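You operate a simulated robot arm through the tools that you are given. There is no shell and no other tool.

Carry out the task below with a simulated two-armed robot. There is one attempt and no reset: what you move stays moved.

TASK
Hang the weight that the braid card names under the stand, then braid lines 1 and 2.
Fine: turn notch A to the back first.

It is judged by the outcome, as a careful person would: the job done as asked, and still so three seconds after it is handed in. It fails if anything else is knocked over, pushed out of place, dropped, spilled or broken.

THE ROBOT
Two 7-joint arms with fingered hands on one trunk that stands fixed in place. Base frame: the origin is at the foot of the trunk, x ahead of it, y to its left, z up. Lengths are in mm, angles in degrees, forces in N, time in s.
The left shoulder is at [27, 185, 1297], the right one opposite. With the tool pointing down near the work surface each hand reaches from about 100 to 780 mm from the base axis, measured 20 degrees to its own side. Payload 4 kg a hand.
Tool frame (each hand has its own): the origin (TCP) lies between the finger pads and is the grasp point; the fingertips stand 26 mm ahead of it; z points along the fingers, y is the line along which they close. Largest opening 132 mm; the body of the gripper starts 73 mm behind the TCP. The gripper is a hand of 3 fingers: y runs from the thumb to the fingers, the wrist lies at [0, 0, -224] in the tool frame, and closing takes about 1.5 s.
Orientation is that of the tool frame in the base frame, as [roll, pitch, yaw] about the fixed x, y, z axes, in that order (R = Rz(yaw) Ry(pitch) Rx(roll)). With the fingers straight down and closing along the base's y, the tool's x points along the base's -x, its y along +y and its z along -z.

THE INTERFACE
- The arms move only by the tool move_arm. It takes "left_motion", "right_motion" or both (then of equal length, played together; a hand with none holds still); each is a list of rows, each a list of 2 entries, a list of its own where there are three numbers: the shift along the tool's x, y, z in mm, then the turn, a rotation vector about the tool's x, y, z in degrees. In form: [[[x, y, z], [rx, ry, rz]], ...]. A call has 1 to 20 rows; each row shifts and turns the commanded pose from where the row before left it, along the tool's axes as they then stand. "left_grip" and "right_grip" are, for a hand that has rows, the closure, from 0 (fully open) to 1 (shut), set as the call begins (left out, the last holds). A row lasts 0.2 s, in which the tool goes at most 50 mm and 8.6 degrees; a call with a longer step from one row to the next is refused whole, and so is a gripper value outside its range. Where a pose cannot be reached the arm comes as near as it can. A force on the tool above 50 N (or 10 N above the force at the start of the call, whichever is more), or a blocked arm, ends the call early, and 0.2 s more pass. The fingers move at their own pace (about 72 mm/s each) and stop on an object; they squeeze with about 21 N. The grip force told is the motor's: it shows also when the fingers shut on nothing. Time passes only in rows, and 0.2 s behind the last, so rows that do not move let the fingers close. The reply holds the time, the measured pose of the TCP, the force on the tool along the base axes, the opening and the grip force, in the units named above and with some noise, with the torque about the TCP (base axes, N m) and any sound that the robot's microphone picked up.
- Cameras (640 x 400 px; columns grow to the right, rows downward): "scene" is now at [90.6, 58.7, 1539.6]; the picture's right is [0.64, -0.77, -0.03], its down [-0.37, -0.27, -0.89] and it looks along [0.67, 0.58, -0.46] (base axes); focal length 327 px, centre (320, 200). "left" rides on the left gripper at [-62, 3, -92] in its tool frame; the picture's right is [-0.05, -1.00, 0.00], its down [0.83, -0.04, -0.56] and it looks along [0.55, -0.03, 0.83] (tool axes); focal length 230 px, centre (320, 200). "right" rides on the right gripper at [62, 3, -92] in its tool frame; the picture's right is [-0.05, 1.00, 0.00], its down [-0.83, -0.04, -0.56] and it looks along [-0.55, -0.03, 0.83] (tool axes); focal length 230 px, centre (320, 200). There is no depth. A picture from a camera that has moved, and an enlarged one, comes with that camera's place and axes in the base frame and with its lens.
- grab_frame(camera): a new picture of that camera. It takes no simulated time.
- slide_trunk(by): slides the trunk up (or, below 0, down) by that many mm; the arms and the scene camera ride with it, the base frame stays. It gives what a move gives, with no picture.
- curl_fingers(finger1, finger2, thumb_bend, hand): sets how far each is bent, from 0 (flat) to 1 (curled in); at 0.3 the hand is open as for a grip, at 0.7 the pads meet at the TCP. One left out holds its place. A second passes; each finger stops where it meets its share of the squeeze, and holds until it gets a number again. A gripper value or a shape takes the hand back. It gives what a move gives, with no picture; readings hold the bend of each and the force on the fingers (four entries, about 0 where the hand has none), thumb and palm.
- hand_shape(shape, hand): the hand has 3 fingers and takes this shape, open, in about a second: jaw (thumb against the fingers, like two jaws); tri (thumb and two fingers); tip (a fingertip pinch); poke (one finger out to press); point (the index stretched); flat (the hand flat); cup (the hand cupped); fist (a fist). The gripper value then closes the fingers along that shape, each until it touches; the sizes above hold for jaw. It gives what a move gives, with no picture.
- head_to(pan, tilt): turns the head with the scene camera to pan (to the left, within 86 degrees either way) and tilt (down, from -29 to 69), counted from straight ahead of the robot. It gives what a move gives.
- zoom(camera, box): a new picture of the part [left, top, right, bottom] of that camera's present view, enlarged. It takes no simulated time.
- close_job(): hands the job in; it is judged then, once.

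Nothing tells you positions but the pictures and the camera data. Unless the task says otherwise, let go and move clear before handing in.

The tools are called by a JSON object that holds its "fn" and its "kwargs". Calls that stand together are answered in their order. move_arm: Moves the arms, as the interface text tells. Its arguments: {"type":"object","properties":{"left_motion":{"type":"array","items":{"type":"array"}},"left_grip":{"type":"number"},"right_motion":{"type":"array","items":{"type":"array"}},"right_grip":{"type":"number"}},"required":[]} The other tools are called the same way: slide_trunk (by) slides the trunk up or down; hand_shape (shape, hand) gives the hand a shape; curl_fingers (finger1, finger2, thumb_bend, hand) moves the fingers one by one; head_to (pan, tilt) turns the head that bears the scene camera; grab_frame (camera) takes a picture; zoom (camera, box) takes an enlarged picture of a part of a camera's view; close_job () hands the job in.

At the start:

```text
time_s: 0.0
left_eef_pos: [394.3, 453.0, 1396.2]
left_orientation: [180.0, -0.1, -180.0]
left_wrist_force: [-0.7, -0.2, 1.3]
left_ft_torque: [0.05, -0.02, 0.04]
left_width: 131.9
left_grip_force: 0.1
left_shape: jaw
left_bend: [0.3, 0.3, 0.3]
left_finger forces: [0.1, 0.0, 0.0, 0.0, 0.0, 0.0]
right_eef_pos: [481.8, 83.9, 1406.4]
right_orientation: [180.0, 0.0, -179.9]
right_wrist_force: [-0.2, -0.7, 0.4]
right_ft_torque: [-0.04, 0.02, 0.0]
right_width: 132.0
right_grip_force: 0.2
right_shape: jaw
right_bend: [0.3, 0.3, 0.3]
right_finger forces: [0.0, 0.0, 0.0, 0.0, 0.0, 0.1]
trunk travel left (down, up): [-325.0, 137.0]
head pan, tilt: [39.6, 25.2]
```

scene: 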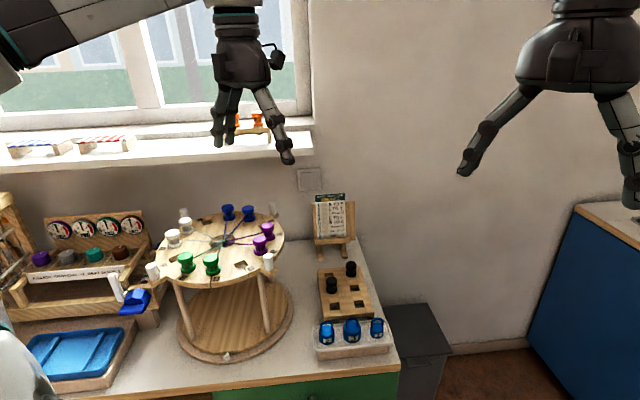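
right: 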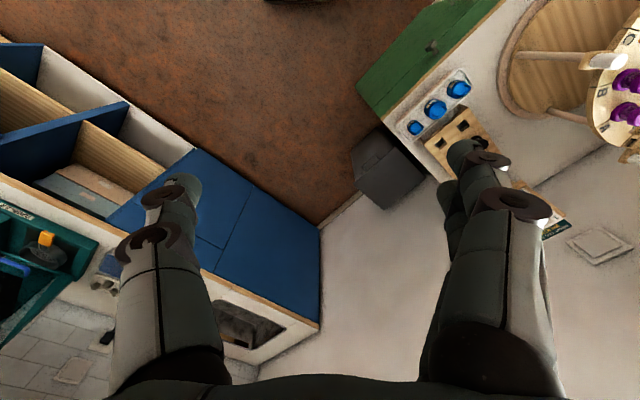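
left: 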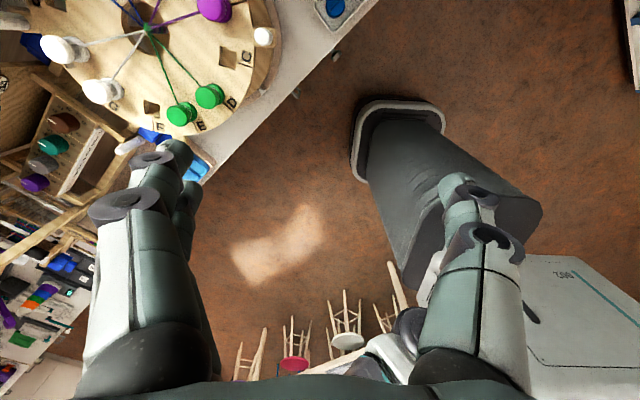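

I see a round braiding stand (marudai/kumihimo style) on a bench with coloured bobbins, a card on an easel, and three blue weights in a tray at the right. First I'll look closer at the card and the stand.

{"fn": "zoom", "kwargs": {"camera": "scene", "box": [290, 180, 370, 250]}}

{"fn": "zoom", "kwargs": {"camera": "scene", "box": [140, 190, 300, 290]}}

{"fn": "zoom", "kwargs": {"camera": "scene", "box": [300, 250, 420, 370]}}

{"fn": "zoom", "kwargs": {"camera": "scene", "box": [0, 180, 160, 300]}}

```text
5.71 times, centred on (330, 215) of scene
camera zoom: at [90.6, 58.7, 1539.6], right [0.64, -0.77, -0.03], down [-0.37, -0.27, -0.89], along [0.67, 0.58, -0.46], focal length 1869 px, centre (263, 114)
```

zoom: 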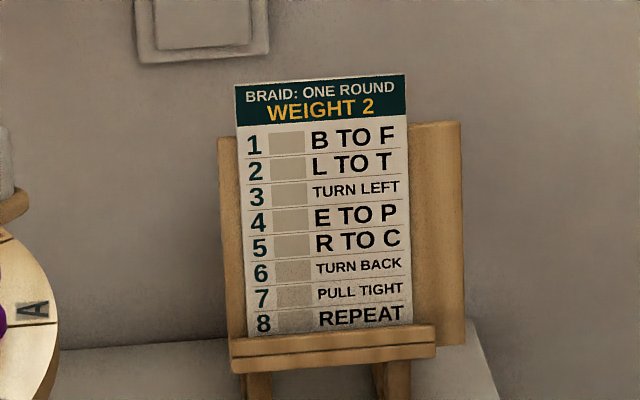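

```text
4.00 times, centred on (220, 240) of scene
camera zoom: at [90.6, 58.7, 1539.6], right [0.64, -0.77, -0.03], down [-0.37, -0.27, -0.89], along [0.67, 0.58, -0.46], focal length 1308 px, centre (720, 40)
```

zoom: 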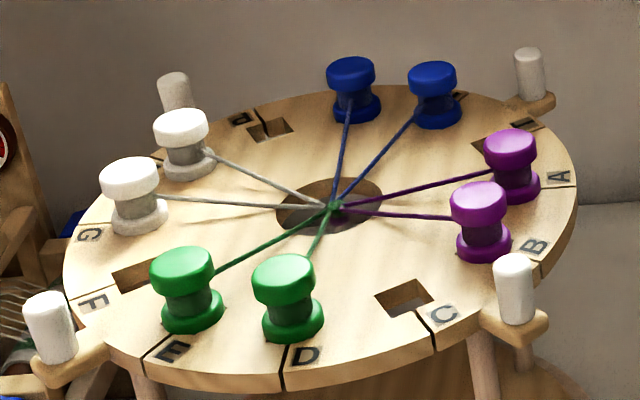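

```text
3.33 times, centred on (360, 310) of scene
camera zoom: at [90.6, 58.7, 1539.6], right [0.64, -0.77, -0.03], down [-0.37, -0.27, -0.89], along [0.67, 0.58, -0.46], focal length 1090 px, centre (187, -167)
```

zoom: 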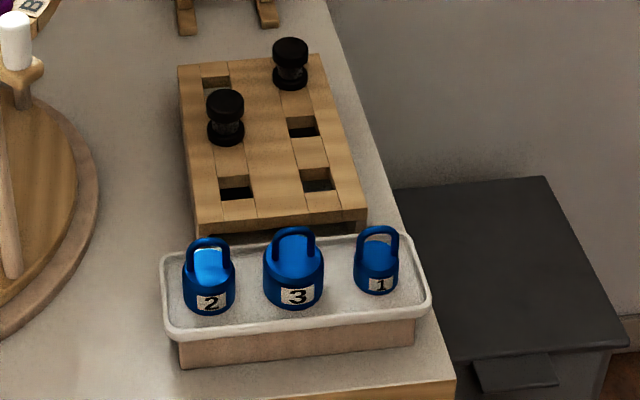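

```text
3.33 times, centred on (80, 240) of scene
camera zoom: at [90.6, 58.7, 1539.6], right [0.64, -0.77, -0.03], down [-0.37, -0.27, -0.89], along [0.67, 0.58, -0.46], focal length 1090 px, centre (1120, 67)
```

zoom: 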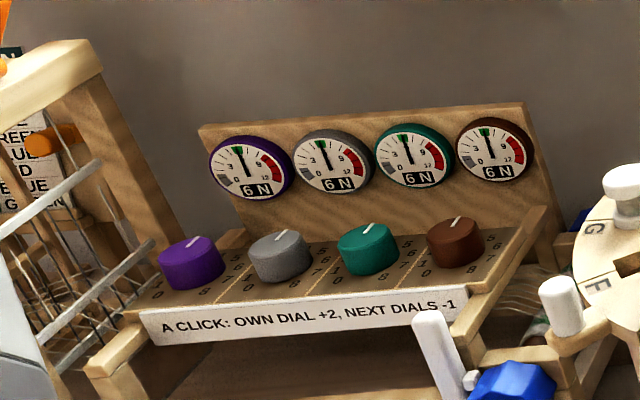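

The card says WEIGHT 2, line 1 "B TO F" and line 2 "L TO T". Now I'll read the letters on the disc and look at the underside, the pegs and the bobbins in detail.

{"fn": "zoom", "kwargs": {"camera": "scene", "box": [150, 195, 230, 245]}}

{"fn": "zoom", "kwargs": {"camera": "scene", "box": [220, 195, 300, 245]}}

{"fn": "zoom", "kwargs": {"camera": "scene", "box": [140, 235, 220, 285]}}

{"fn": "zoom", "kwargs": {"camera": "scene", "box": [160, 270, 300, 370]}}

{"fn": "zoom", "kwargs": {"camera": "left", "box": [0, 0, 320, 200]}}

{"fn": "zoom", "kwargs": {"camera": "right", "box": [380, 0, 640, 160]}}

```text
8.00 times, centred on (190, 220) of scene
camera zoom: at [90.6, 58.7, 1539.6], right [0.64, -0.77, -0.03], down [-0.37, -0.27, -0.89], along [0.67, 0.58, -0.46], focal length 2616 px, centre (1360, 40)
```

zoom: 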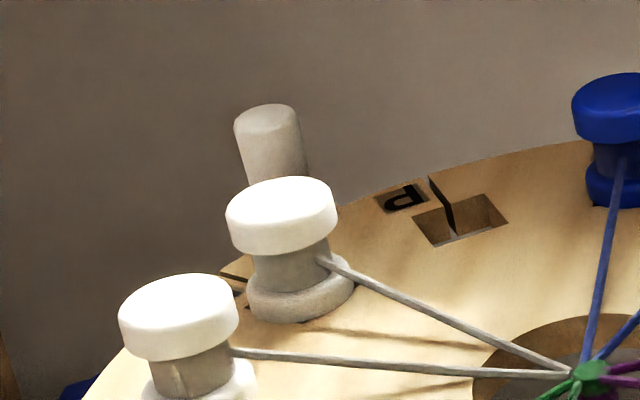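

```text
8.00 times, centred on (260, 220) of scene
camera zoom: at [90.6, 58.7, 1539.6], right [0.64, -0.77, -0.03], down [-0.37, -0.27, -0.89], along [0.67, 0.58, -0.46], focal length 2616 px, centre (800, 40)
```

zoom: 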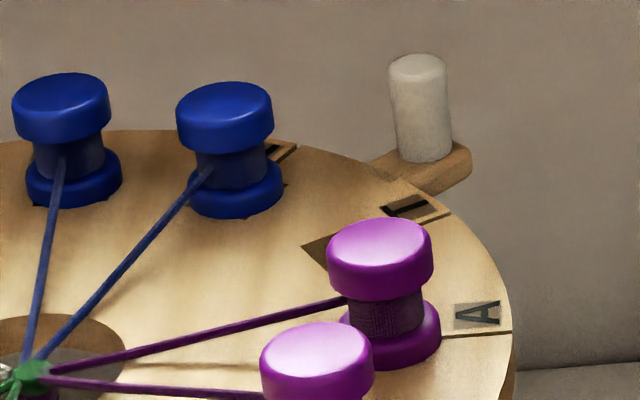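

```text
8.00 times, centred on (180, 260) of scene
camera zoom: at [90.6, 58.7, 1539.6], right [0.64, -0.77, -0.03], down [-0.37, -0.27, -0.89], along [0.67, 0.58, -0.46], focal length 2616 px, centre (1440, -280)
```

zoom: 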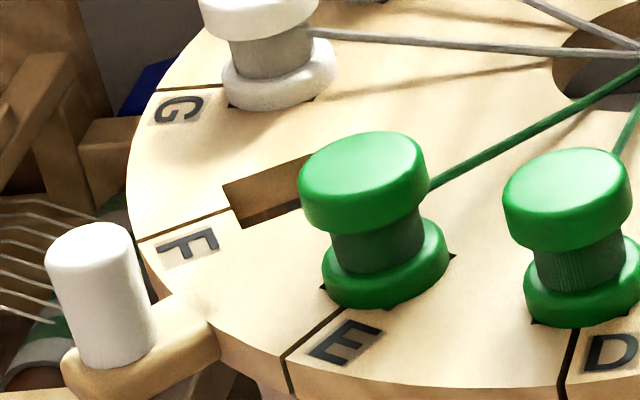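

```text
4.00 times, centred on (230, 320) of scene
camera zoom: at [90.6, 58.7, 1539.6], right [0.64, -0.77, -0.03], down [-0.37, -0.27, -0.89], along [0.67, 0.58, -0.46], focal length 1308 px, centre (680, -280)
```

zoom: 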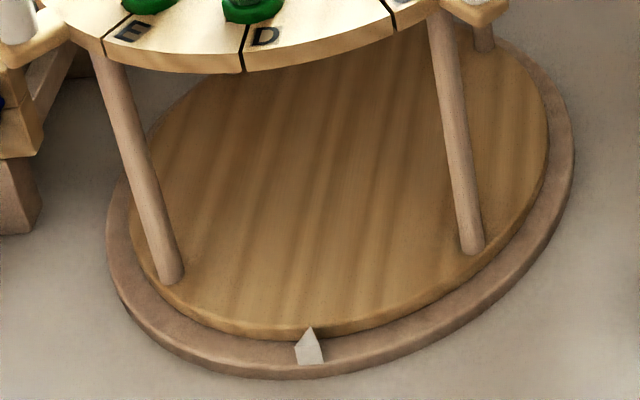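

```text
2.00 times, centred on (160, 100) of left
camera zoom: at [454.6, 456.0, 1489.1], right [0.05, -1.0, 0.0], down [-0.83, -0.04, 0.56], along [-0.55, -0.03, -0.83], focal length 460 px, centre (640, 400)
```

zoom: 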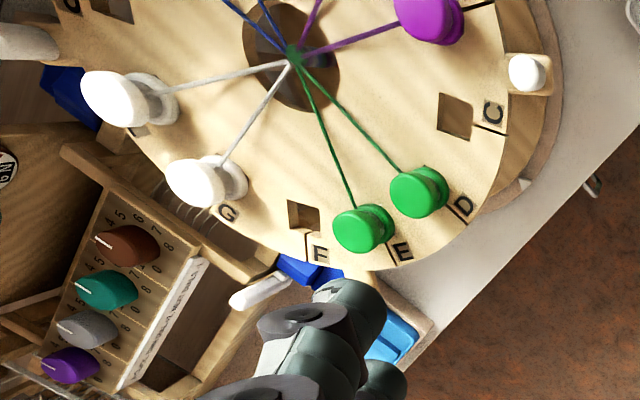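

```text
2.46 times, centred on (510, 80) of right
camera zoom: at [419.9, 87.5, 1500.3], right [0.05, 1.0, 0.0], down [0.83, -0.04, 0.56], along [0.55, -0.03, -0.83], focal length 566 px, centre (-148, 495)
```

zoom: 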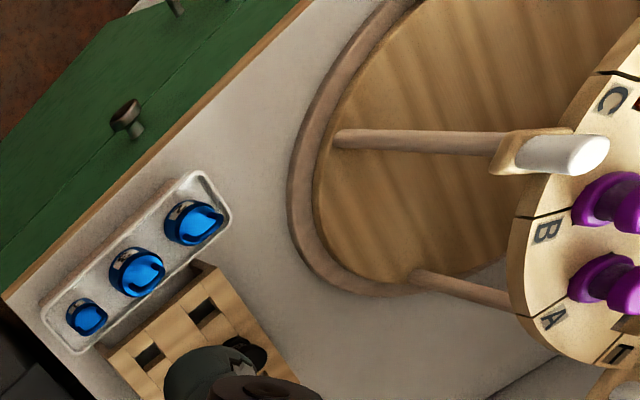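

The stand looks like a top disc on four legs, standing on a turntable base with a white pointer at its front; the pegs at the leg tops look like turning handles. I'll turn the head to centre it and study the geometry.

{"fn": "head_to", "kwargs": {"pan": 56, "tilt": 33}}

{"fn": "grab_frame", "kwargs": {"camera": "scene"}}

{"fn": "zoom", "kwargs": {"camera": "scene", "box": [220, 120, 420, 245]}}

{"fn": "zoom", "kwargs": {"camera": "scene", "box": [220, 200, 420, 325]}}

```text
time_s: 0.8
left_eef_pos: [396.6, 453.1, 1395.4]
left_orientation: [-180.0, 0.0, -180.0]
left_wrist_force: [-0.3, 0.1, 0.9]
left_ft_torque: [0.01, 0.02, -0.03]
left_width: 131.9
left_grip_force: 0.0
left_shape: jaw
left_bend: [0.3, 0.3, 0.3]
left_finger forces: [0.0, 0.0, 0.0, 0.0, 0.0, 0.0]
right_eef_pos: [481.6, 85.7, 1407.3]
right_orientation: [180.0, 0.0, -179.9]
right_wrist_force: [0.5, 0.4, 0.1]
right_ft_torque: [0.01, 0.0, 0.01]
right_width: 132.0
right_grip_force: 0.1
right_shape: jaw
right_bend: [0.3, 0.3, 0.3]
right_finger forces: [0.1, 0.0, 0.1, 0.0, 0.1, 0.1]
trunk travel left (down, up): [-325.0, 137.0]
head pan, tilt: [56.0, 33.0]
```

```text
taken
camera scene: at [69.0, 73.8, 1528.3], right [0.83, -0.56, -0.04], down [-0.35, -0.45, -0.82], along [0.44, 0.69, -0.57], focal length 327 px, centre (320, 200)
```

scene: 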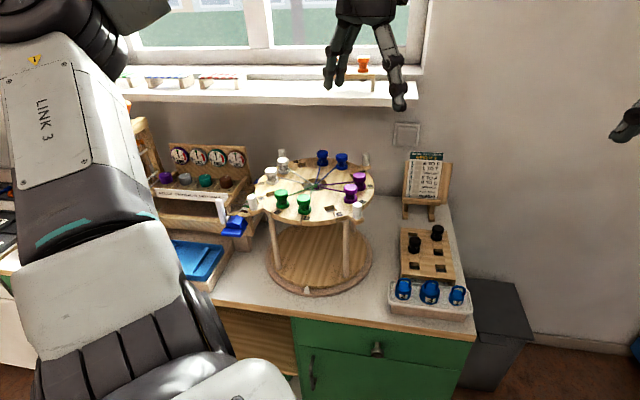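

```text
3.20 times, centred on (320, 182) of scene
camera zoom: at [69.0, 73.8, 1528.3], right [0.83, -0.56, -0.04], down [-0.35, -0.45, -0.82], along [0.44, 0.69, -0.57], focal length 1046 px, centre (320, 256)
```

zoom: 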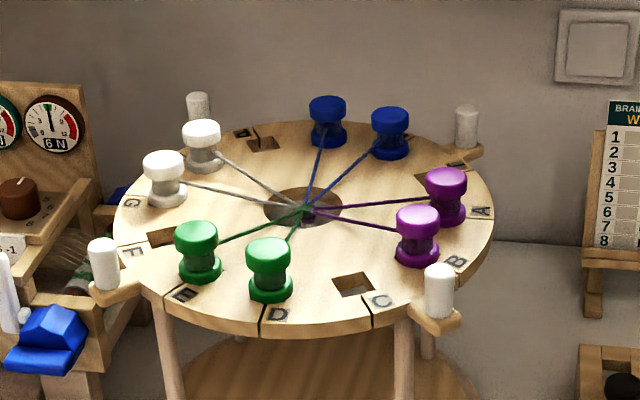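

```text
3.20 times, centred on (320, 262) of scene
camera zoom: at [69.0, 73.8, 1528.3], right [0.83, -0.56, -0.04], down [-0.35, -0.45, -0.82], along [0.44, 0.69, -0.57], focal length 1046 px, centre (320, 0)
```

zoom: 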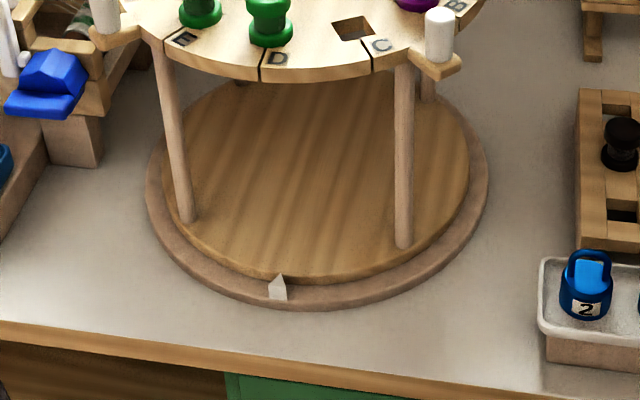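

Geometry so far: disc centre about [466, 718, 1045], radius about 155; bench is turned 45°, so "back" is about direction (0.7, 0.7). Notch D faces the front mark and A faces right, so it needs about +90° (counter-clockwise from above). I'll check the surroundings of the pegs and the underside next.

{"fn": "zoom", "kwargs": {"camera": "scene", "box": [190, 170, 270, 220]}}

{"fn": "zoom", "kwargs": {"camera": "scene", "box": [150, 170, 310, 300]}}

{"fn": "zoom", "kwargs": {"camera": "scene", "box": [360, 140, 480, 330]}}

{"fn": "move_arm", "kwargs": {"left_motion": [[[30, 0, 0], [0, 0, 0]], [[30, 0, 0], [0, 0, 0]], [[30, 0, 0], [0, 0, 0]], [[30, 0, 0], [0, 0, 0]], [[20, 0, 0], [0, 0, 0]]]}}

```text
8.00 times, centred on (230, 195) of scene
camera zoom: at [69.0, 73.8, 1528.3], right [0.83, -0.56, -0.04], down [-0.35, -0.45, -0.82], along [0.44, 0.69, -0.57], focal length 2616 px, centre (1040, 240)
```

zoom: 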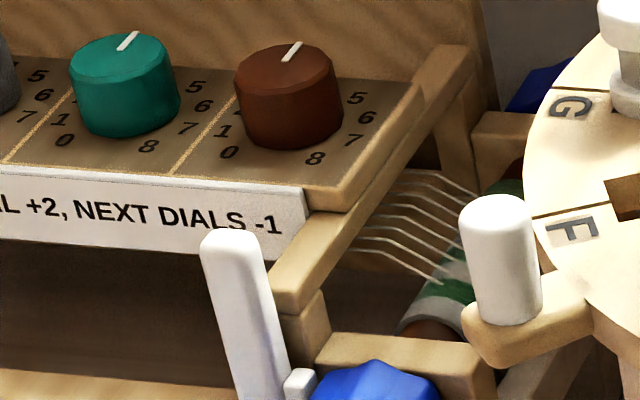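

```text
3.08 times, centred on (230, 235) of scene
camera zoom: at [69.0, 73.8, 1528.3], right [0.83, -0.56, -0.04], down [-0.35, -0.45, -0.82], along [0.44, 0.69, -0.57], focal length 1006 px, centre (597, 92)
```

zoom: 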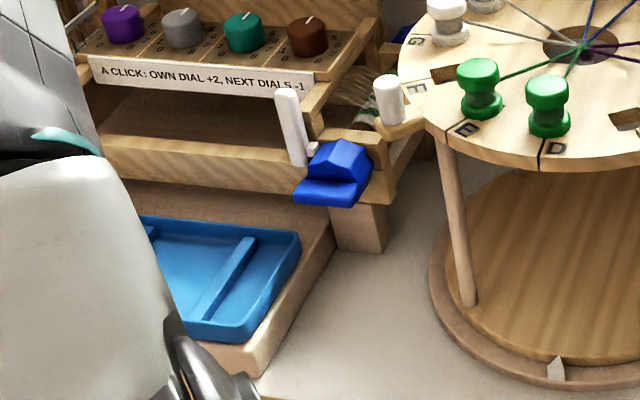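

```text
2.11 times, centred on (420, 235) of scene
camera zoom: at [69.0, 73.8, 1528.3], right [0.83, -0.56, -0.04], down [-0.35, -0.45, -0.82], along [0.44, 0.69, -0.57], focal length 688 px, centre (110, 126)
```

zoom: 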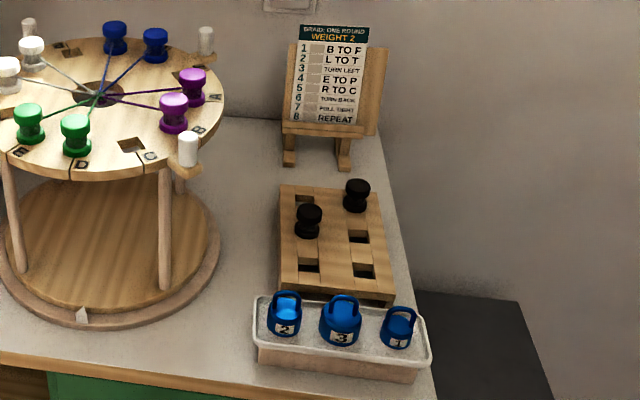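

```text
time_s: 2.0
left_eef_pos: [253.7, 450.8, 1401.5]
left_orientation: [-179.9, 0.0, 179.9]
left_wrist_force: [-0.4, 0.4, -0.5]
left_ft_torque: [0.03, 0.01, 0.01]
left_width: 131.9
left_grip_force: 0.0
left_shape: jaw
left_bend: [0.3, 0.3, 0.3]
left_finger forces: [0.0, 0.1, 0.0, 0.0, 0.1, 0.0]
right_eef_pos: [480.0, 83.6, 1407.9]
right_orientation: [-179.9, 0.1, 180.0]
right_wrist_force: [-0.8, 0.1, 0.0]
right_ft_torque: [0.0, 0.01, -0.01]
right_width: 132.0
right_grip_force: 0.0
right_shape: jaw
right_bend: [0.3, 0.3, 0.3]
right_finger forces: [0.1, 0.0, 0.0, 0.1, 0.0, 0.0]
trunk travel left (down, up): [-325.0, 137.0]
head pan, tilt: [56.0, 33.0]
```

The left arm has cleared the stand. Next I turn the left hand so its camera faces the stand (tool x towards the bench), to get close-up views.

{"fn": "move_arm", "kwargs": {"left_motion": [[[0, 0, 0], [0, 0, 8]], [[0, 0, 0], [0, 0, 8]], [[0, 0, 0], [0, 0, 8]], [[0, 0, 0], [0, 0, 8]], [[0, 0, 0], [0, 0, 8]], [[0, 0, 0], [0, 0, 8]], [[0, 0, 0], [0, 0, 8]], [[0, 0, 0], [0, 0, 8]], [[0, 0, 0], [0, 0, 8]], [[0, 0, 0], [0, 0, 8]], [[0, 0, 0], [0, 0, 8]], [[0, 0, 0], [0, 0, 8]], [[0, 0, 0], [0, 0, 8]], [[0, 0, 0], [0, 0, 8]], [[0, 0, 0], [0, 0, 8]], [[0, 0, 0], [0, 0, 8]]]}}

{"fn": "grab_frame", "kwargs": {"camera": "left"}}

{"fn": "grab_frame", "kwargs": {"camera": "scene"}}

```text
time_s: 5.4
left_eef_pos: [266.5, 319.9, 1349.9]
left_orientation: [-180.0, 0.0, 52.1]
left_wrist_force: [0.6, -0.3, -0.1]
left_ft_torque: [0.01, -0.02, -0.01]
left_width: 132.0
left_grip_force: 0.1
left_shape: jaw
left_bend: [0.3, 0.3, 0.3]
left_finger forces: [0.1, 0.0, 0.0, 0.1, 0.0, 0.0]
left hand out of reach, approached as far as the arm can: row 12, 13, 14, 15, 16
right_eef_pos: [482.0, 82.4, 1407.7]
right_orientation: [180.0, -0.2, 180.0]
right_wrist_force: [-0.3, -0.4, 0.4]
right_ft_torque: [-0.01, -0.03, 0.01]
right_width: 132.0
right_grip_force: 0.1
right_shape: jaw
right_bend: [0.3, 0.3, 0.3]
right_finger forces: [0.0, 0.1, 0.0, 0.0, 0.0, 0.0]
trunk travel left (down, up): [-325.0, 137.0]
head pan, tilt: [56.0, 33.0]
```

```text
taken
camera left: at [229.3, 269.5, 1440.9], right [-0.82, 0.57, 0.0], down [0.48, 0.68, 0.55], along [0.32, 0.45, -0.83], focal length 230 px, centre (320, 200)
```

left: 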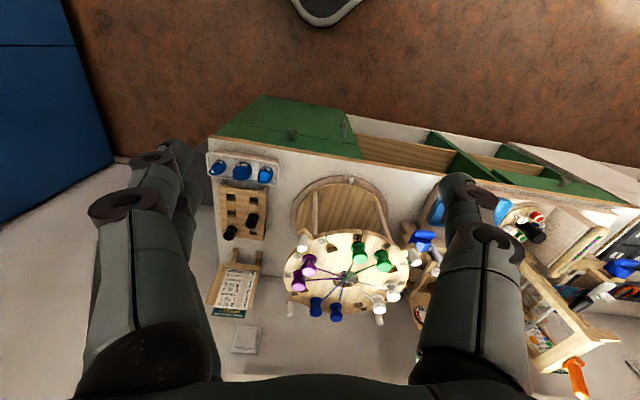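

```text
taken
camera scene: at [69.9, 73.0, 1528.2], right [0.83, -0.56, -0.04], down [-0.35, -0.45, -0.82], along [0.44, 0.7, -0.57], focal length 327 px, centre (320, 200)
```

scene: 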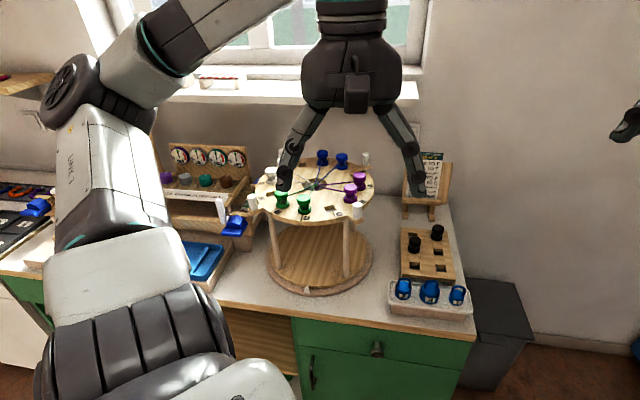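

The hand is turned (yaw 52°), at [266, 320, 1350]. Now I move it forward over the front of the stand, staying well above it, to look at the disc from above.

{"fn": "move_arm", "kwargs": {"left_motion": [[[30, -9, 6], [0, 0, 0]], [[30, -9, 6], [0, 0, 0]], [[30, -9, 6], [0, 0, 0]], [[30, -9, 6], [0, 0, 0]]]}}

{"fn": "grab_frame", "kwargs": {"camera": "left"}}

```text
time_s: 6.4
left_eef_pos: [286.9, 326.1, 1314.8]
left_orientation: [-179.9, -0.1, 52.1]
left_wrist_force: [-0.7, 0.1, 0.3]
left_ft_torque: [0.01, 0.0, 0.01]
left_width: 132.0
left_grip_force: 0.0
left_shape: jaw
left_bend: [0.3, 0.3, 0.3]
left_finger forces: [0.0, 0.0, 0.1, 0.0, 0.0, 0.0]
left hand out of reach, approached as far as the arm can: row 1, 2, 3, 4
right_eef_pos: [482.3, 85.0, 1407.4]
right_orientation: [179.9, 0.0, -180.0]
right_wrist_force: [-0.1, -0.2, 0.6]
right_ft_torque: [-0.02, 0.01, 0.0]
right_width: 131.6
right_grip_force: 0.0
right_shape: jaw
right_bend: [0.3, 0.3, 0.3]
right_finger forces: [0.1, 0.0, 0.0, 0.1, 0.1, 0.1]
trunk travel left (down, up): [-325.0, 137.0]
head pan, tilt: [56.0, 33.0]
```

```text
taken
camera left: at [249.9, 276.2, 1407.7], right [-0.82, 0.57, 0.0], down [0.48, 0.68, 0.55], along [0.32, 0.45, -0.83], focal length 230 px, centre (320, 200)
```

left: 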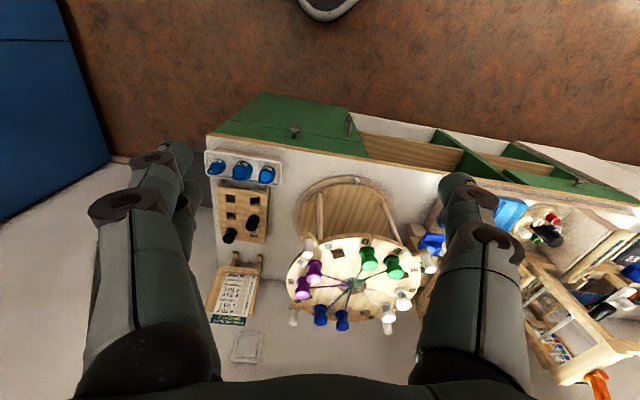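

That yaw is past the wrist's limit, so the hand lagged. The natural yaw for this arm is about 216° (tool x back towards the robot); I'll turn back to that and tilt outward later so the hand camera looks straight down.

{"fn": "move_arm", "kwargs": {"left_motion": [[[0, 0, 0], [0, 0, -8]], [[0, 0, 0], [0, 0, -8]], [[0, 0, 0], [0, 0, -8]], [[0, 0, 0], [0, 0, -8]], [[0, 0, 0], [0, 0, -8]], [[0, 0, 0], [0, 0, -8]], [[0, 0, 0], [0, 0, -8]], [[0, 0, 0], [0, 0, -8]], [[0, 0, 0], [0, 0, -8]], [[0, 0, 0], [0, 0, -8]], [[0, 0, 0], [0, 0, -8]], [[0, 0, 0], [0, 0, -8]], [[0, 0, 0], [0, 0, -8]], [[0, 0, 0], [0, 0, -8]], [[0, 0, 0], [0, 0, -8]], [[0, 0, 0], [0, 0, -8]], [[0, 0, 0], [0, 0, -8]], [[0, 0, 0], [0, 0, -8]], [[0, 0, 0], [0, 0, -8]], [[0, 0, 0], [0, 0, -8]]]}}

{"fn": "grab_frame", "kwargs": {"camera": "left"}}

{"fn": "grab_frame", "kwargs": {"camera": "scene"}}

```text
time_s: 10.6
left_eef_pos: [286.2, 324.0, 1313.9]
left_orientation: [-180.0, 0.0, -148.0]
left_wrist_force: [0.1, 0.4, 0.3]
left_ft_torque: [0.0, 0.02, 0.0]
left_width: 132.0
left_grip_force: 0.1
left_shape: jaw
left_bend: [0.3, 0.3, 0.3]
left_finger forces: [0.1, 0.0, 0.0, 0.0, 0.0, 0.1]
right_eef_pos: [481.4, 84.4, 1407.0]
right_orientation: [-179.9, 0.0, -180.0]
right_wrist_force: [0.0, 0.3, 0.1]
right_ft_torque: [0.01, 0.0, 0.01]
right_width: 131.6
right_grip_force: 0.0
right_shape: jaw
right_bend: [0.3, 0.3, 0.3]
right_finger forces: [0.1, 0.0, 0.0, 0.0, 0.1, 0.0]
trunk travel left (down, up): [-325.0, 137.0]
head pan, tilt: [56.0, 33.0]
```

```text
taken
camera left: at [335.0, 359.3, 1407.2], right [0.58, -0.82, 0.0], down [-0.68, -0.48, 0.55], along [-0.45, -0.32, -0.83], focal length 230 px, centre (320, 200)
```

left: 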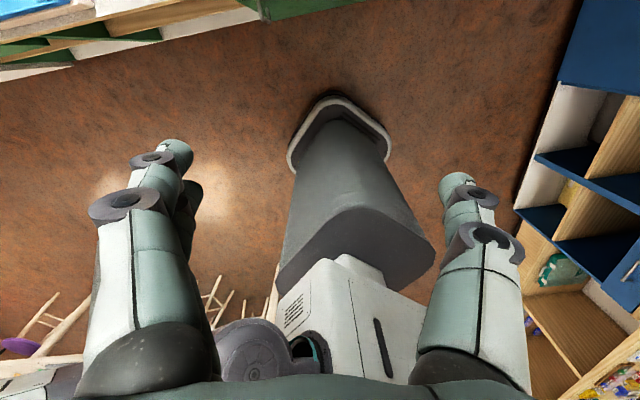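

```text
taken
camera scene: at [68.7, 73.7, 1528.3], right [0.83, -0.56, -0.04], down [-0.35, -0.45, -0.82], along [0.44, 0.7, -0.57], focal length 327 px, centre (320, 200)
```

scene: 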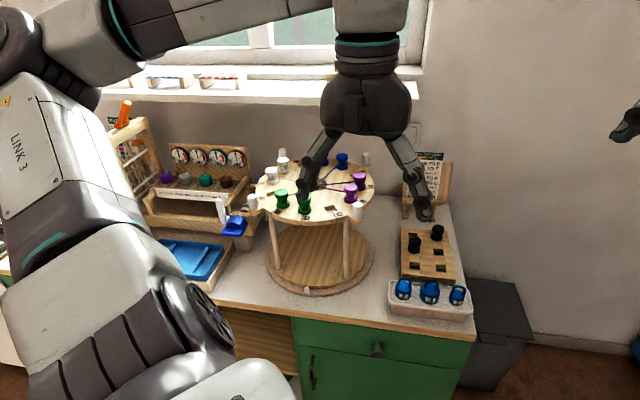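

The hand is back at a comfortable yaw (212°) at [286, 324, 1314]. Now I turn it to 225° and tilt it 33.5° outward so its camera looks straight down.

{"fn": "move_arm", "kwargs": {"left_motion": [[[0, 0, 0], [0, 0, -6.5]], [[0, 0, 0], [0, 0, -6.5]], [[0, 0, 0], [0, -6.7, 0]], [[0, 0, 0], [0, -6.7, 0]], [[0, 0, 0], [0, -6.7, 0]], [[0, 0, 0], [0, -6.7, 0]], [[0, 0, 0], [0, -6.7, 0]]]}}

```text
time_s: 12.2
left_eef_pos: [285.9, 324.4, 1314.7]
left_orientation: [179.9, 33.6, -135.0]
left_wrist_force: [0.3, 0.6, 1.1]
left_ft_torque: [-0.01, 0.02, -0.01]
left_width: 131.9
left_grip_force: 0.1
left_shape: jaw
left_bend: [0.3, 0.3, 0.3]
left_finger forces: [0.1, 0.1, 0.1, 0.0, 0.0, 0.0]
right_eef_pos: [480.8, 84.1, 1406.6]
right_orientation: [180.0, 0.1, -180.0]
right_wrist_force: [0.1, 0.7, -0.1]
right_ft_torque: [0.0, 0.01, -0.01]
right_width: 131.9
right_grip_force: 0.0
right_shape: jaw
right_bend: [0.3, 0.3, 0.3]
right_finger forces: [0.0, 0.0, 0.0, 0.0, 0.0, 0.1]
trunk travel left (down, up): [-325.0, 137.0]
head pan, tilt: [56.0, 33.0]
```

Tilt is right (fingers point outward-down). Now I move over the disc centre at a safe height, z about 1260.

{"fn": "move_arm", "kwargs": {"left_motion": [[[-25.7, 12.6, 22.4], [0, 0, 0]], [[-25.7, 12.6, 22.4], [0, 0, 0]], [[-25.7, 12.6, 22.4], [0, 0, 0]], [[-25.7, 12.6, 22.4], [0, 0, 0]], [[-25.7, 12.6, 22.4], [0, 0, 0]], [[-25.7, 12.6, 22.4], [0, 0, 0]], [[-25.7, 12.6, 22.4], [0, 0, 0]], [[-25.7, 12.6, 22.4], [0, 0, 0]], [[-25.7, 12.6, 22.4], [0, 0, 0]], [[-25.7, 12.6, 22.4], [0, 0, 0]], [[-25.7, 12.6, 22.4], [0, 0, 0]], [[-25.7, 12.6, 22.4], [0, 0, 0]]]}}

{"fn": "grab_frame", "kwargs": {"camera": "left"}}

{"fn": "grab_frame", "kwargs": {"camera": "scene"}}

```text
time_s: 14.8
left_eef_pos: [467.8, 719.5, 1255.8]
left_orientation: [180.0, 33.4, -135.0]
left_wrist_force: [0.1, -0.6, -0.4]
left_ft_torque: [0.0, 0.02, -0.03]
left_width: 131.8
left_grip_force: 0.1
left_shape: jaw
left_bend: [0.3, 0.3, 0.3]
left_finger forces: [0.1, 0.1, 0.1, 0.0, 0.0, 0.0]
right_eef_pos: [483.1, 85.7, 1407.4]
right_orientation: [-179.9, -0.1, 180.0]
right_wrist_force: [0.2, 0.3, -1.5]
right_ft_torque: [0.0, 0.0, 0.01]
right_width: 131.9
right_grip_force: 0.1
right_shape: jaw
right_bend: [0.3, 0.3, 0.3]
right_finger forces: [0.0, 0.0, 0.0, 0.0, 0.1, 0.0]
trunk travel left (down, up): [-325.0, 137.0]
head pan, tilt: [56.0, 33.0]
```

```text
taken
camera left: at [462.8, 721.8, 1367.6], right [0.74, -0.68, 0.03], down [-0.68, -0.74, 0.01], along [0.02, -0.02, -1.0], focal length 230 px, centre (320, 200)
```

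left: 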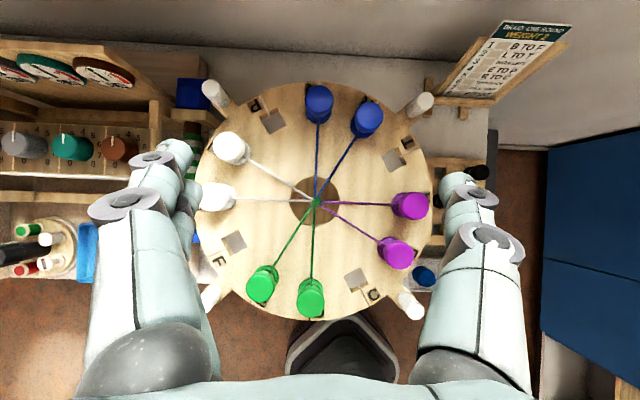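

```text
taken
camera scene: at [70.0, 75.1, 1528.1], right [0.83, -0.56, -0.04], down [-0.35, -0.45, -0.82], along [0.44, 0.69, -0.57], focal length 327 px, centre (320, 200)
```

scene: 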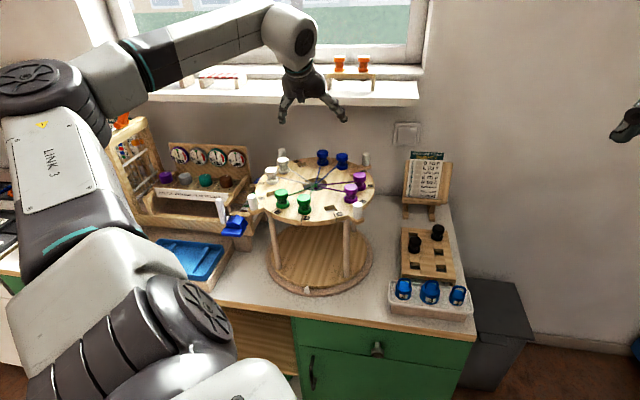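

Excellent: a straight-down view of the disc. I zoom to read all notch letters and the pocket/bobbin geometry.

{"fn": "zoom", "kwargs": {"camera": "left", "box": [190, 75, 320, 200]}}

{"fn": "zoom", "kwargs": {"camera": "left", "box": [310, 75, 440, 200]}}

{"fn": "zoom", "kwargs": {"camera": "left", "box": [190, 190, 320, 330]}}

{"fn": "zoom", "kwargs": {"camera": "left", "box": [310, 190, 440, 330]}}

{"fn": "zoom", "kwargs": {"camera": "left", "box": [280, 170, 350, 235]}}

```text
3.20 times, centred on (255, 138) of left
camera zoom: at [462.8, 721.8, 1367.6], right [0.74, -0.68, 0.03], down [-0.68, -0.74, 0.01], along [0.02, -0.02, -1.0], focal length 736 px, centre (528, 400)
```

zoom: 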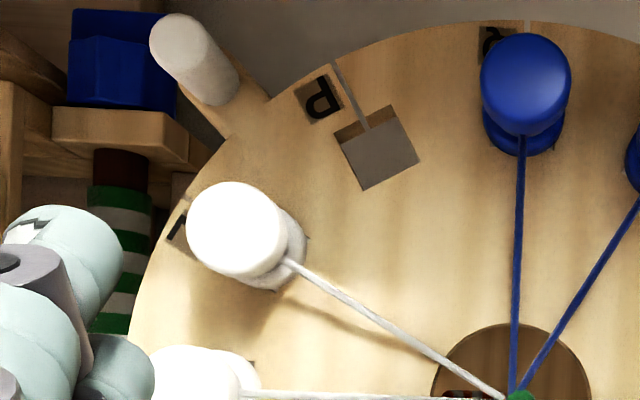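

```text
3.20 times, centred on (375, 138) of left
camera zoom: at [462.8, 721.8, 1367.6], right [0.74, -0.68, 0.03], down [-0.68, -0.74, 0.01], along [0.02, -0.02, -1.0], focal length 736 px, centre (144, 400)
```

zoom: 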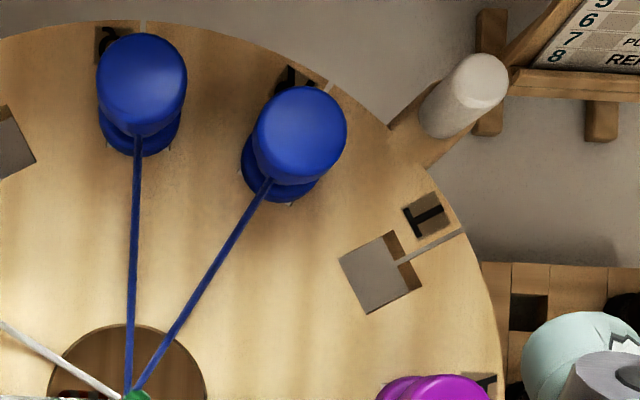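

```text
2.86 times, centred on (255, 260) of left
camera zoom: at [462.8, 721.8, 1367.6], right [0.74, -0.68, 0.03], down [-0.68, -0.74, 0.01], along [0.02, -0.02, -1.0], focal length 657 px, centre (506, 29)
```

zoom: 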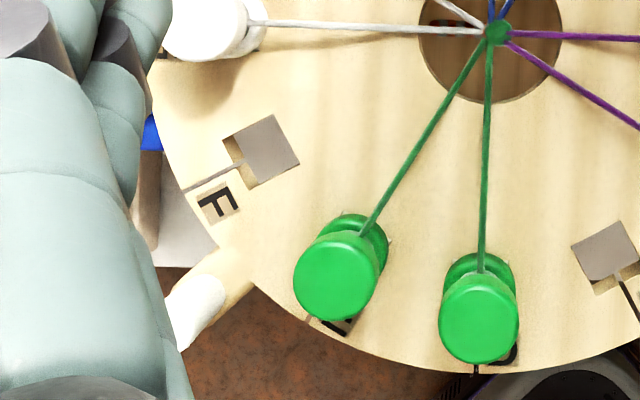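

```text
2.86 times, centred on (375, 260) of left
camera zoom: at [462.8, 721.8, 1367.6], right [0.74, -0.68, 0.03], down [-0.68, -0.74, 0.01], along [0.02, -0.02, -1.0], focal length 657 px, centre (163, 29)
```

zoom: 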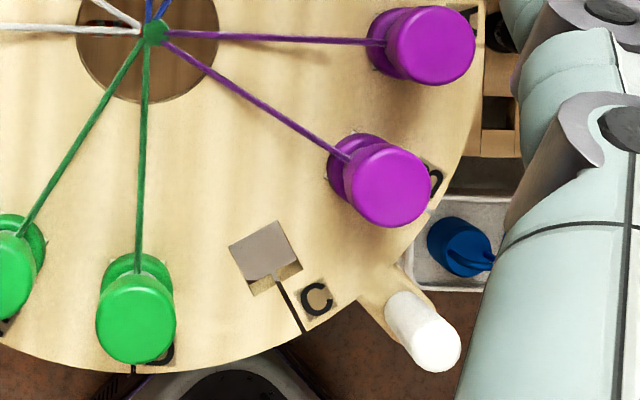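

```text
6.15 times, centred on (315, 202) of left
camera zoom: at [462.8, 721.8, 1367.6], right [0.74, -0.68, 0.03], down [-0.68, -0.74, 0.01], along [0.02, -0.02, -1.0], focal length 1416 px, centre (351, 185)
```

zoom: 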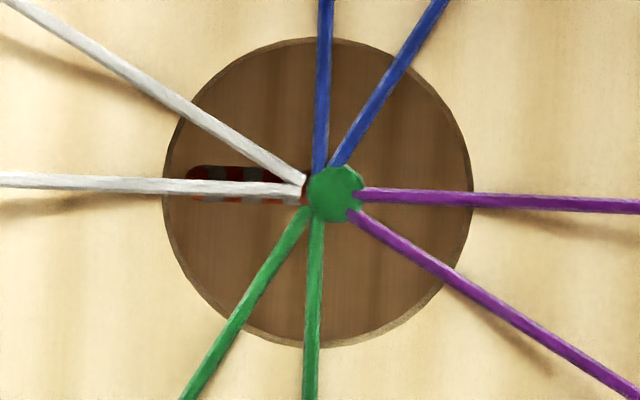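

The letters run clockwise A,B,C,D,E,F,G,L,P,R,…,T as I thought; pockets are square with about 24 mm sides. I take the front-left peg at about [281, 720], z 1045–1090, as the handle to turn the stand by. I go above it with the hand straight down and half closed.

{"fn": "move_arm", "kwargs": {"left_motion": [[[22.06, 26.4, -14.6], [0, 0, 0]], [[22.06, 26.4, -14.6], [0, 0, 0]], [[22.06, 26.4, -14.6], [0, 0, 0]], [[22.06, 26.4, -14.6], [0, 0, 0]], [[22.06, 26.4, -14.6], [0, 0, 0]], [[0, 0, 0], [0, 8.4, 0]], [[0, 0, 0], [0, 8.4, 0]], [[0, 0, 0], [0, 8.4, 0]], [[0, 0, 0], [0, 8.3, 0]], [[0, 0, 0], [0, 0, 7.5]], [[0, 0, 0], [0, 0, 7.5]], [[0, 0, 0], [0, 0, 7.5]], [[0, 0, 0], [0, 0, 7.5]], [[0, 0, 0], [0, 0, 7.5]], [[0, 0, 0], [0, 0, 7.5]]], "left_grip": 0.5}}

{"fn": "grab_frame", "kwargs": {"camera": "left"}}

{"fn": "grab_frame", "kwargs": {"camera": "scene"}}

```text
time_s: 18.0
left_eef_pos: [278.7, 718.1, 1260.8]
left_orientation: [-180.0, 0.1, 179.8]
left_wrist_force: [-0.1, -0.2, -0.1]
left_ft_torque: [0.0, -0.01, 0.01]
left_width: 66.5
left_grip_force: 0.1
left_shape: jaw
left_bend: [0.73, 0.73, 0.7]
left_finger forces: [0.0, 0.0, 0.0, 0.0, 0.1, 0.0]
right_eef_pos: [481.1, 85.0, 1406.6]
right_orientation: [180.0, -0.1, 180.0]
right_wrist_force: [0.3, 0.1, 0.0]
right_ft_torque: [-0.01, -0.01, 0.01]
right_width: 131.5
right_grip_force: 0.1
right_shape: jaw
right_bend: [0.3, 0.3, 0.3]
right_finger forces: [0.1, 0.0, 0.0, 0.1, 0.0, 0.0]
trunk travel left (down, up): [-325.0, 137.0]
head pan, tilt: [56.0, 33.0]
```

```text
taken
camera left: at [339.0, 720.8, 1352.1], right [0.05, -1.0, 0.0], down [-0.83, -0.04, 0.56], along [-0.55, -0.03, -0.83], focal length 230 px, centre (320, 200)
```

left: 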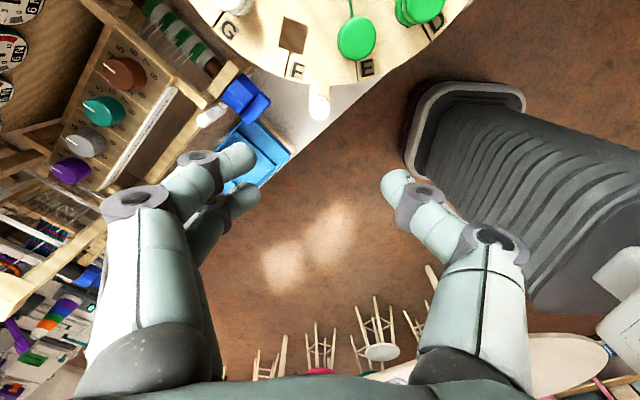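

```text
taken
camera scene: at [69.2, 74.2, 1528.2], right [0.83, -0.56, -0.04], down [-0.35, -0.45, -0.82], along [0.44, 0.69, -0.57], focal length 327 px, centre (320, 200)
```

scene: 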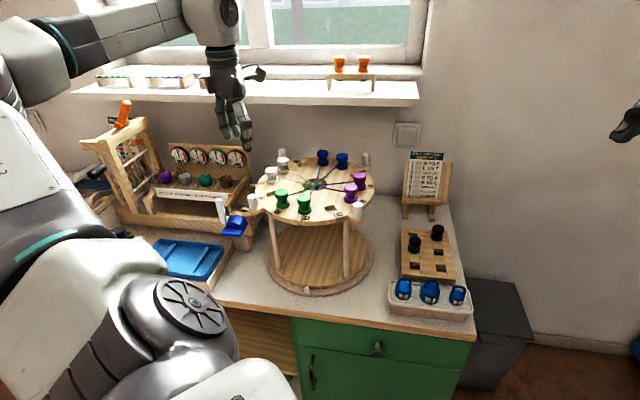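

The hand is above the peg, 66 mm open. I zoom on the peg to pin down its place.

{"fn": "zoom", "kwargs": {"camera": "left", "box": [220, 0, 420, 125]}}

{"fn": "zoom", "kwargs": {"camera": "scene", "box": [230, 140, 390, 300]}}

```text
3.20 times, centred on (320, 62) of left
camera zoom: at [339.0, 720.8, 1352.1], right [0.05, -1.0, 0.0], down [-0.83, -0.04, 0.56], along [-0.55, -0.03, -0.83], focal length 736 px, centre (320, 640)
```

zoom: 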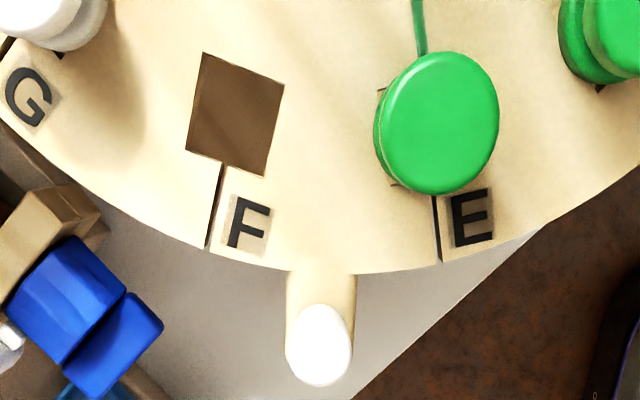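

```text
2.50 times, centred on (310, 220) of scene
camera zoom: at [69.2, 74.2, 1528.2], right [0.83, -0.56, -0.04], down [-0.35, -0.45, -0.82], along [0.44, 0.69, -0.57], focal length 818 px, centre (345, 150)
```

zoom: 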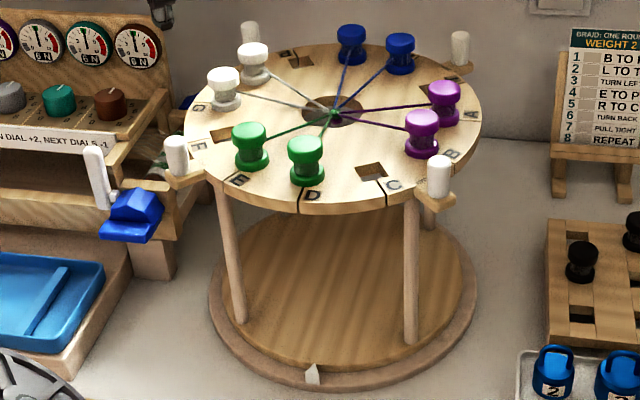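

Peg centre about [283, 718], diameter about 22, top near z 1088. I align over it, descend to TCP z≈1082, and then close on it.

{"fn": "move_arm", "kwargs": {"left_motion": [[[-5, 0, 10], [0, 0, 0]], [[0, 0, 24], [0, 0, 0]], [[0, 0, 24], [0, 0, 0]], [[0, 0, 24], [0, 0, 0]], [[0, 0, 24], [0, 0, 0]], [[0, 0, 20], [0, 0, 0]], [[0, 0, 15], [0, 0, 0]]]}}

{"fn": "grab_frame", "kwargs": {"camera": "left"}}

{"fn": "zoom", "kwargs": {"camera": "scene", "box": [190, 140, 330, 230]}}

```text
time_s: 19.6
left_eef_pos: [284.5, 716.1, 1119.4]
left_orientation: [-180.0, 0.0, 179.9]
left_wrist_force: [-0.2, -0.1, 0.3]
left_ft_torque: [0.05, 0.02, -0.01]
left_width: 66.7
left_grip_force: 0.0
left_shape: jaw
left_bend: [0.73, 0.73, 0.7]
left_finger forces: [0.1, 0.1, 0.0, 0.0, 0.0, 0.0]
right_eef_pos: [481.2, 85.0, 1407.1]
right_orientation: [180.0, 0.0, 179.9]
right_wrist_force: [0.0, 0.7, -0.6]
right_ft_torque: [0.01, -0.06, -0.01]
right_width: 131.9
right_grip_force: 0.0
right_shape: jaw
right_bend: [0.3, 0.3, 0.3]
right_finger forces: [0.0, 0.1, 0.1, 0.0, 0.1, 0.0]
trunk travel left (down, up): [-325.0, 137.0]
head pan, tilt: [56.0, 33.0]
```

```text
taken
camera left: at [344.2, 720.2, 1211.7], right [0.05, -1.0, 0.0], down [-0.83, -0.04, 0.55], along [-0.55, -0.03, -0.83], focal length 230 px, centre (320, 200)
```

left: 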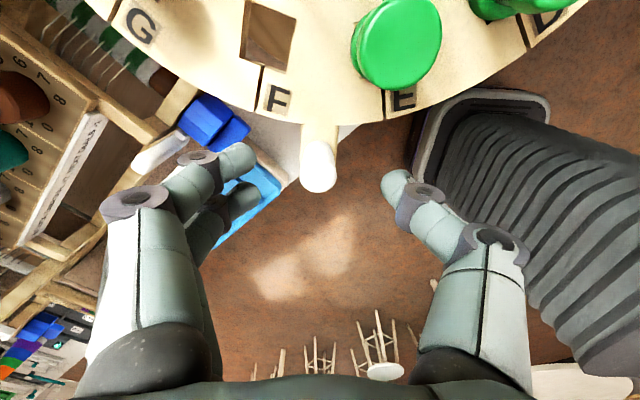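

```text
4.44 times, centred on (260, 185) of scene
camera zoom: at [68.8, 74.0, 1528.3], right [0.83, -0.56, -0.04], down [-0.35, -0.45, -0.82], along [0.44, 0.7, -0.57], focal length 1454 px, centre (587, 267)
```

zoom: 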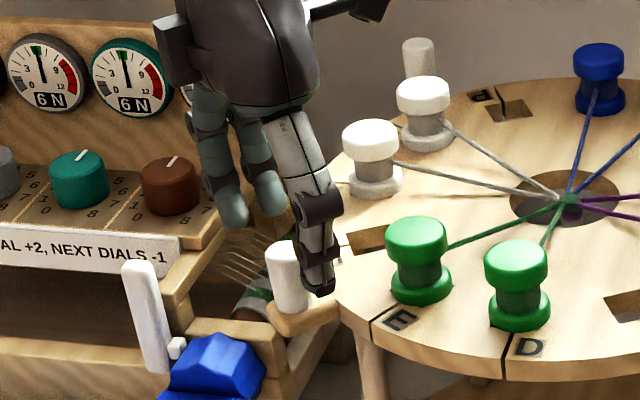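

Peg is centred between thumb and fingers; its top is at roughly z 1095–1100. I descend another 20 mm and check again.

{"fn": "move_arm", "kwargs": {"left_motion": [[[0, 0, 10], [0, 0, 0]], [[0, 0, 10], [0, 0, 0]]]}}

{"fn": "grab_frame", "kwargs": {"camera": "left"}}

{"fn": "zoom", "kwargs": {"camera": "scene", "box": [210, 150, 310, 220]}}

```text
time_s: 20.2
left_eef_pos: [283.9, 717.5, 1098.8]
left_orientation: [180.0, -0.1, 180.0]
left_wrist_force: [0.4, -0.1, 0.1]
left_ft_torque: [0.0, -0.03, 0.03]
left_width: 66.7
left_grip_force: 0.1
left_shape: jaw
left_bend: [0.73, 0.73, 0.7]
left_finger forces: [0.0, 0.0, 0.0, 0.1, 0.0, 0.1]
right_eef_pos: [481.9, 83.9, 1407.2]
right_orientation: [-179.9, 0.0, 180.0]
right_wrist_force: [-0.3, -1.0, 0.1]
right_ft_torque: [-0.02, -0.01, -0.03]
right_width: 132.0
right_grip_force: 0.0
right_shape: jaw
right_bend: [0.3, 0.3, 0.3]
right_finger forces: [0.0, 0.1, 0.0, 0.1, 0.0, 0.0]
trunk travel left (down, up): [-325.0, 137.0]
head pan, tilt: [56.0, 33.0]
```

```text
taken
camera left: at [344.3, 721.3, 1191.2], right [0.05, -1.0, 0.0], down [-0.83, -0.04, 0.56], along [-0.55, -0.03, -0.83], focal length 230 px, centre (320, 200)
```

left: 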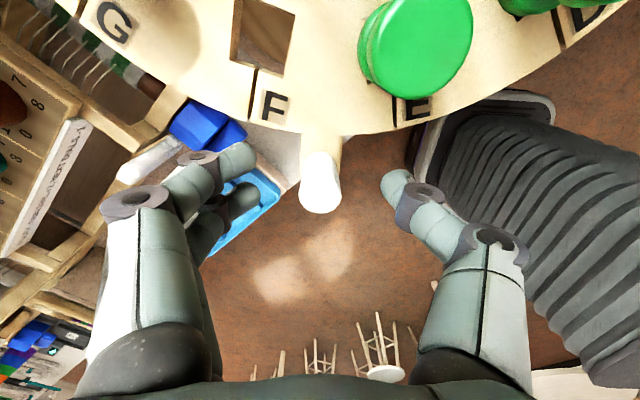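

```text
5.71 times, centred on (260, 185) of scene
camera zoom: at [69.0, 74.3, 1528.2], right [0.83, -0.56, -0.04], down [-0.35, -0.45, -0.82], along [0.44, 0.69, -0.57], focal length 1869 px, centre (663, 286)
```

zoom: 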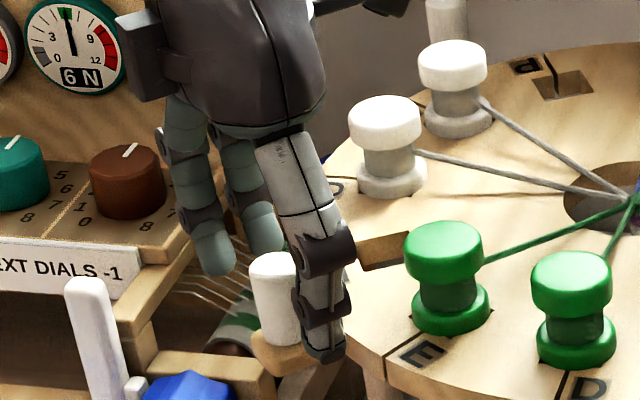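

The peg top sits at about the TCP height, centred. I go 16 mm lower and close on it.

{"fn": "move_arm", "kwargs": {"left_motion": [[[0, 0, 8], [0, 0, 0]], [[0, 0, 8], [0, 0, 0]]]}}

{"fn": "move_arm", "kwargs": {"left_motion": [[[0, 0, 0], [0, 0, 0]], [[0, 0, 0], [0, 0, 0]], [[0, 0, 0], [0, 0, 0]], [[0, 0, 0], [0, 0, 0]], [[0, 0, 0], [0, 0, 0]], [[0, 0, 0], [0, 0, 0]], [[0, 0, 0], [0, 0, 0]]], "left_grip": 0.9}}

{"fn": "grab_frame", "kwargs": {"camera": "left"}}

```text
time_s: 20.8
left_eef_pos: [283.3, 716.0, 1083.2]
left_orientation: [180.0, -0.1, -179.9]
left_wrist_force: [-0.4, -0.7, 0.3]
left_ft_torque: [0.01, -0.01, 0.02]
left_width: 66.7
left_grip_force: 0.0
left_shape: jaw
left_bend: [0.73, 0.73, 0.7]
left_finger forces: [0.0, 0.0, 0.0, 0.1, 0.1, 0.1]
right_eef_pos: [482.3, 83.9, 1407.3]
right_orientation: [179.9, 0.1, 180.0]
right_wrist_force: [-1.2, -0.5, -0.4]
right_ft_torque: [0.03, 0.01, -0.02]
right_width: 132.1
right_grip_force: 0.1
right_shape: jaw
right_bend: [0.3, 0.3, 0.3]
right_finger forces: [0.1, 0.0, 0.0, 0.1, 0.0, 0.0]
trunk travel left (down, up): [-325.0, 137.0]
head pan, tilt: [56.0, 33.0]
```

```text
time_s: 22.4
left_eef_pos: [284.0, 717.1, 1083.4]
left_orientation: [179.9, 0.0, 180.0]
left_wrist_force: [0.6, 1.0, 4.6]
left_ft_torque: [0.38, -0.06, 0.01]
left_width: 16.1
left_grip_force: 20.9
left_shape: jaw
left_bend: [0.73, 0.73, 0.7]
left_finger forces: [13.8, 12.9, 0.0, 0.1, 17.4, 0.0]
right_eef_pos: [482.0, 83.3, 1407.5]
right_orientation: [-179.9, 0.0, 180.0]
right_wrist_force: [0.8, -0.7, -0.3]
right_ft_torque: [-0.01, -0.01, 0.0]
right_width: 132.0
right_grip_force: 0.0
right_shape: jaw
right_bend: [0.3, 0.3, 0.3]
right_finger forces: [0.1, 0.0, 0.0, 0.0, 0.0, 0.1]
trunk travel left (down, up): [-325.0, 137.0]
head pan, tilt: [56.0, 33.0]
```

```text
taken
camera left: at [343.7, 719.8, 1176.3], right [0.05, -1.0, 0.0], down [-0.83, -0.04, 0.55], along [-0.55, -0.03, -0.83], focal length 230 px, centre (320, 200)
```

left: 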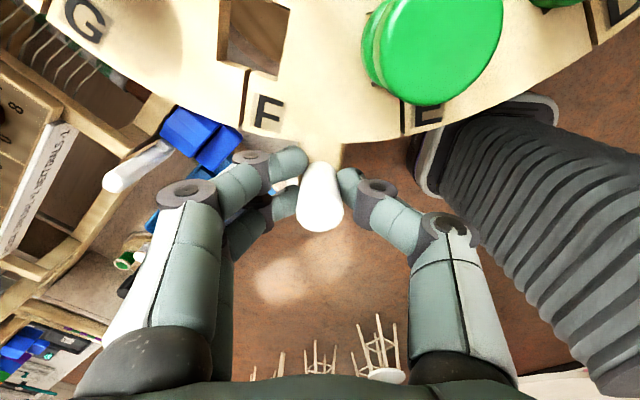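

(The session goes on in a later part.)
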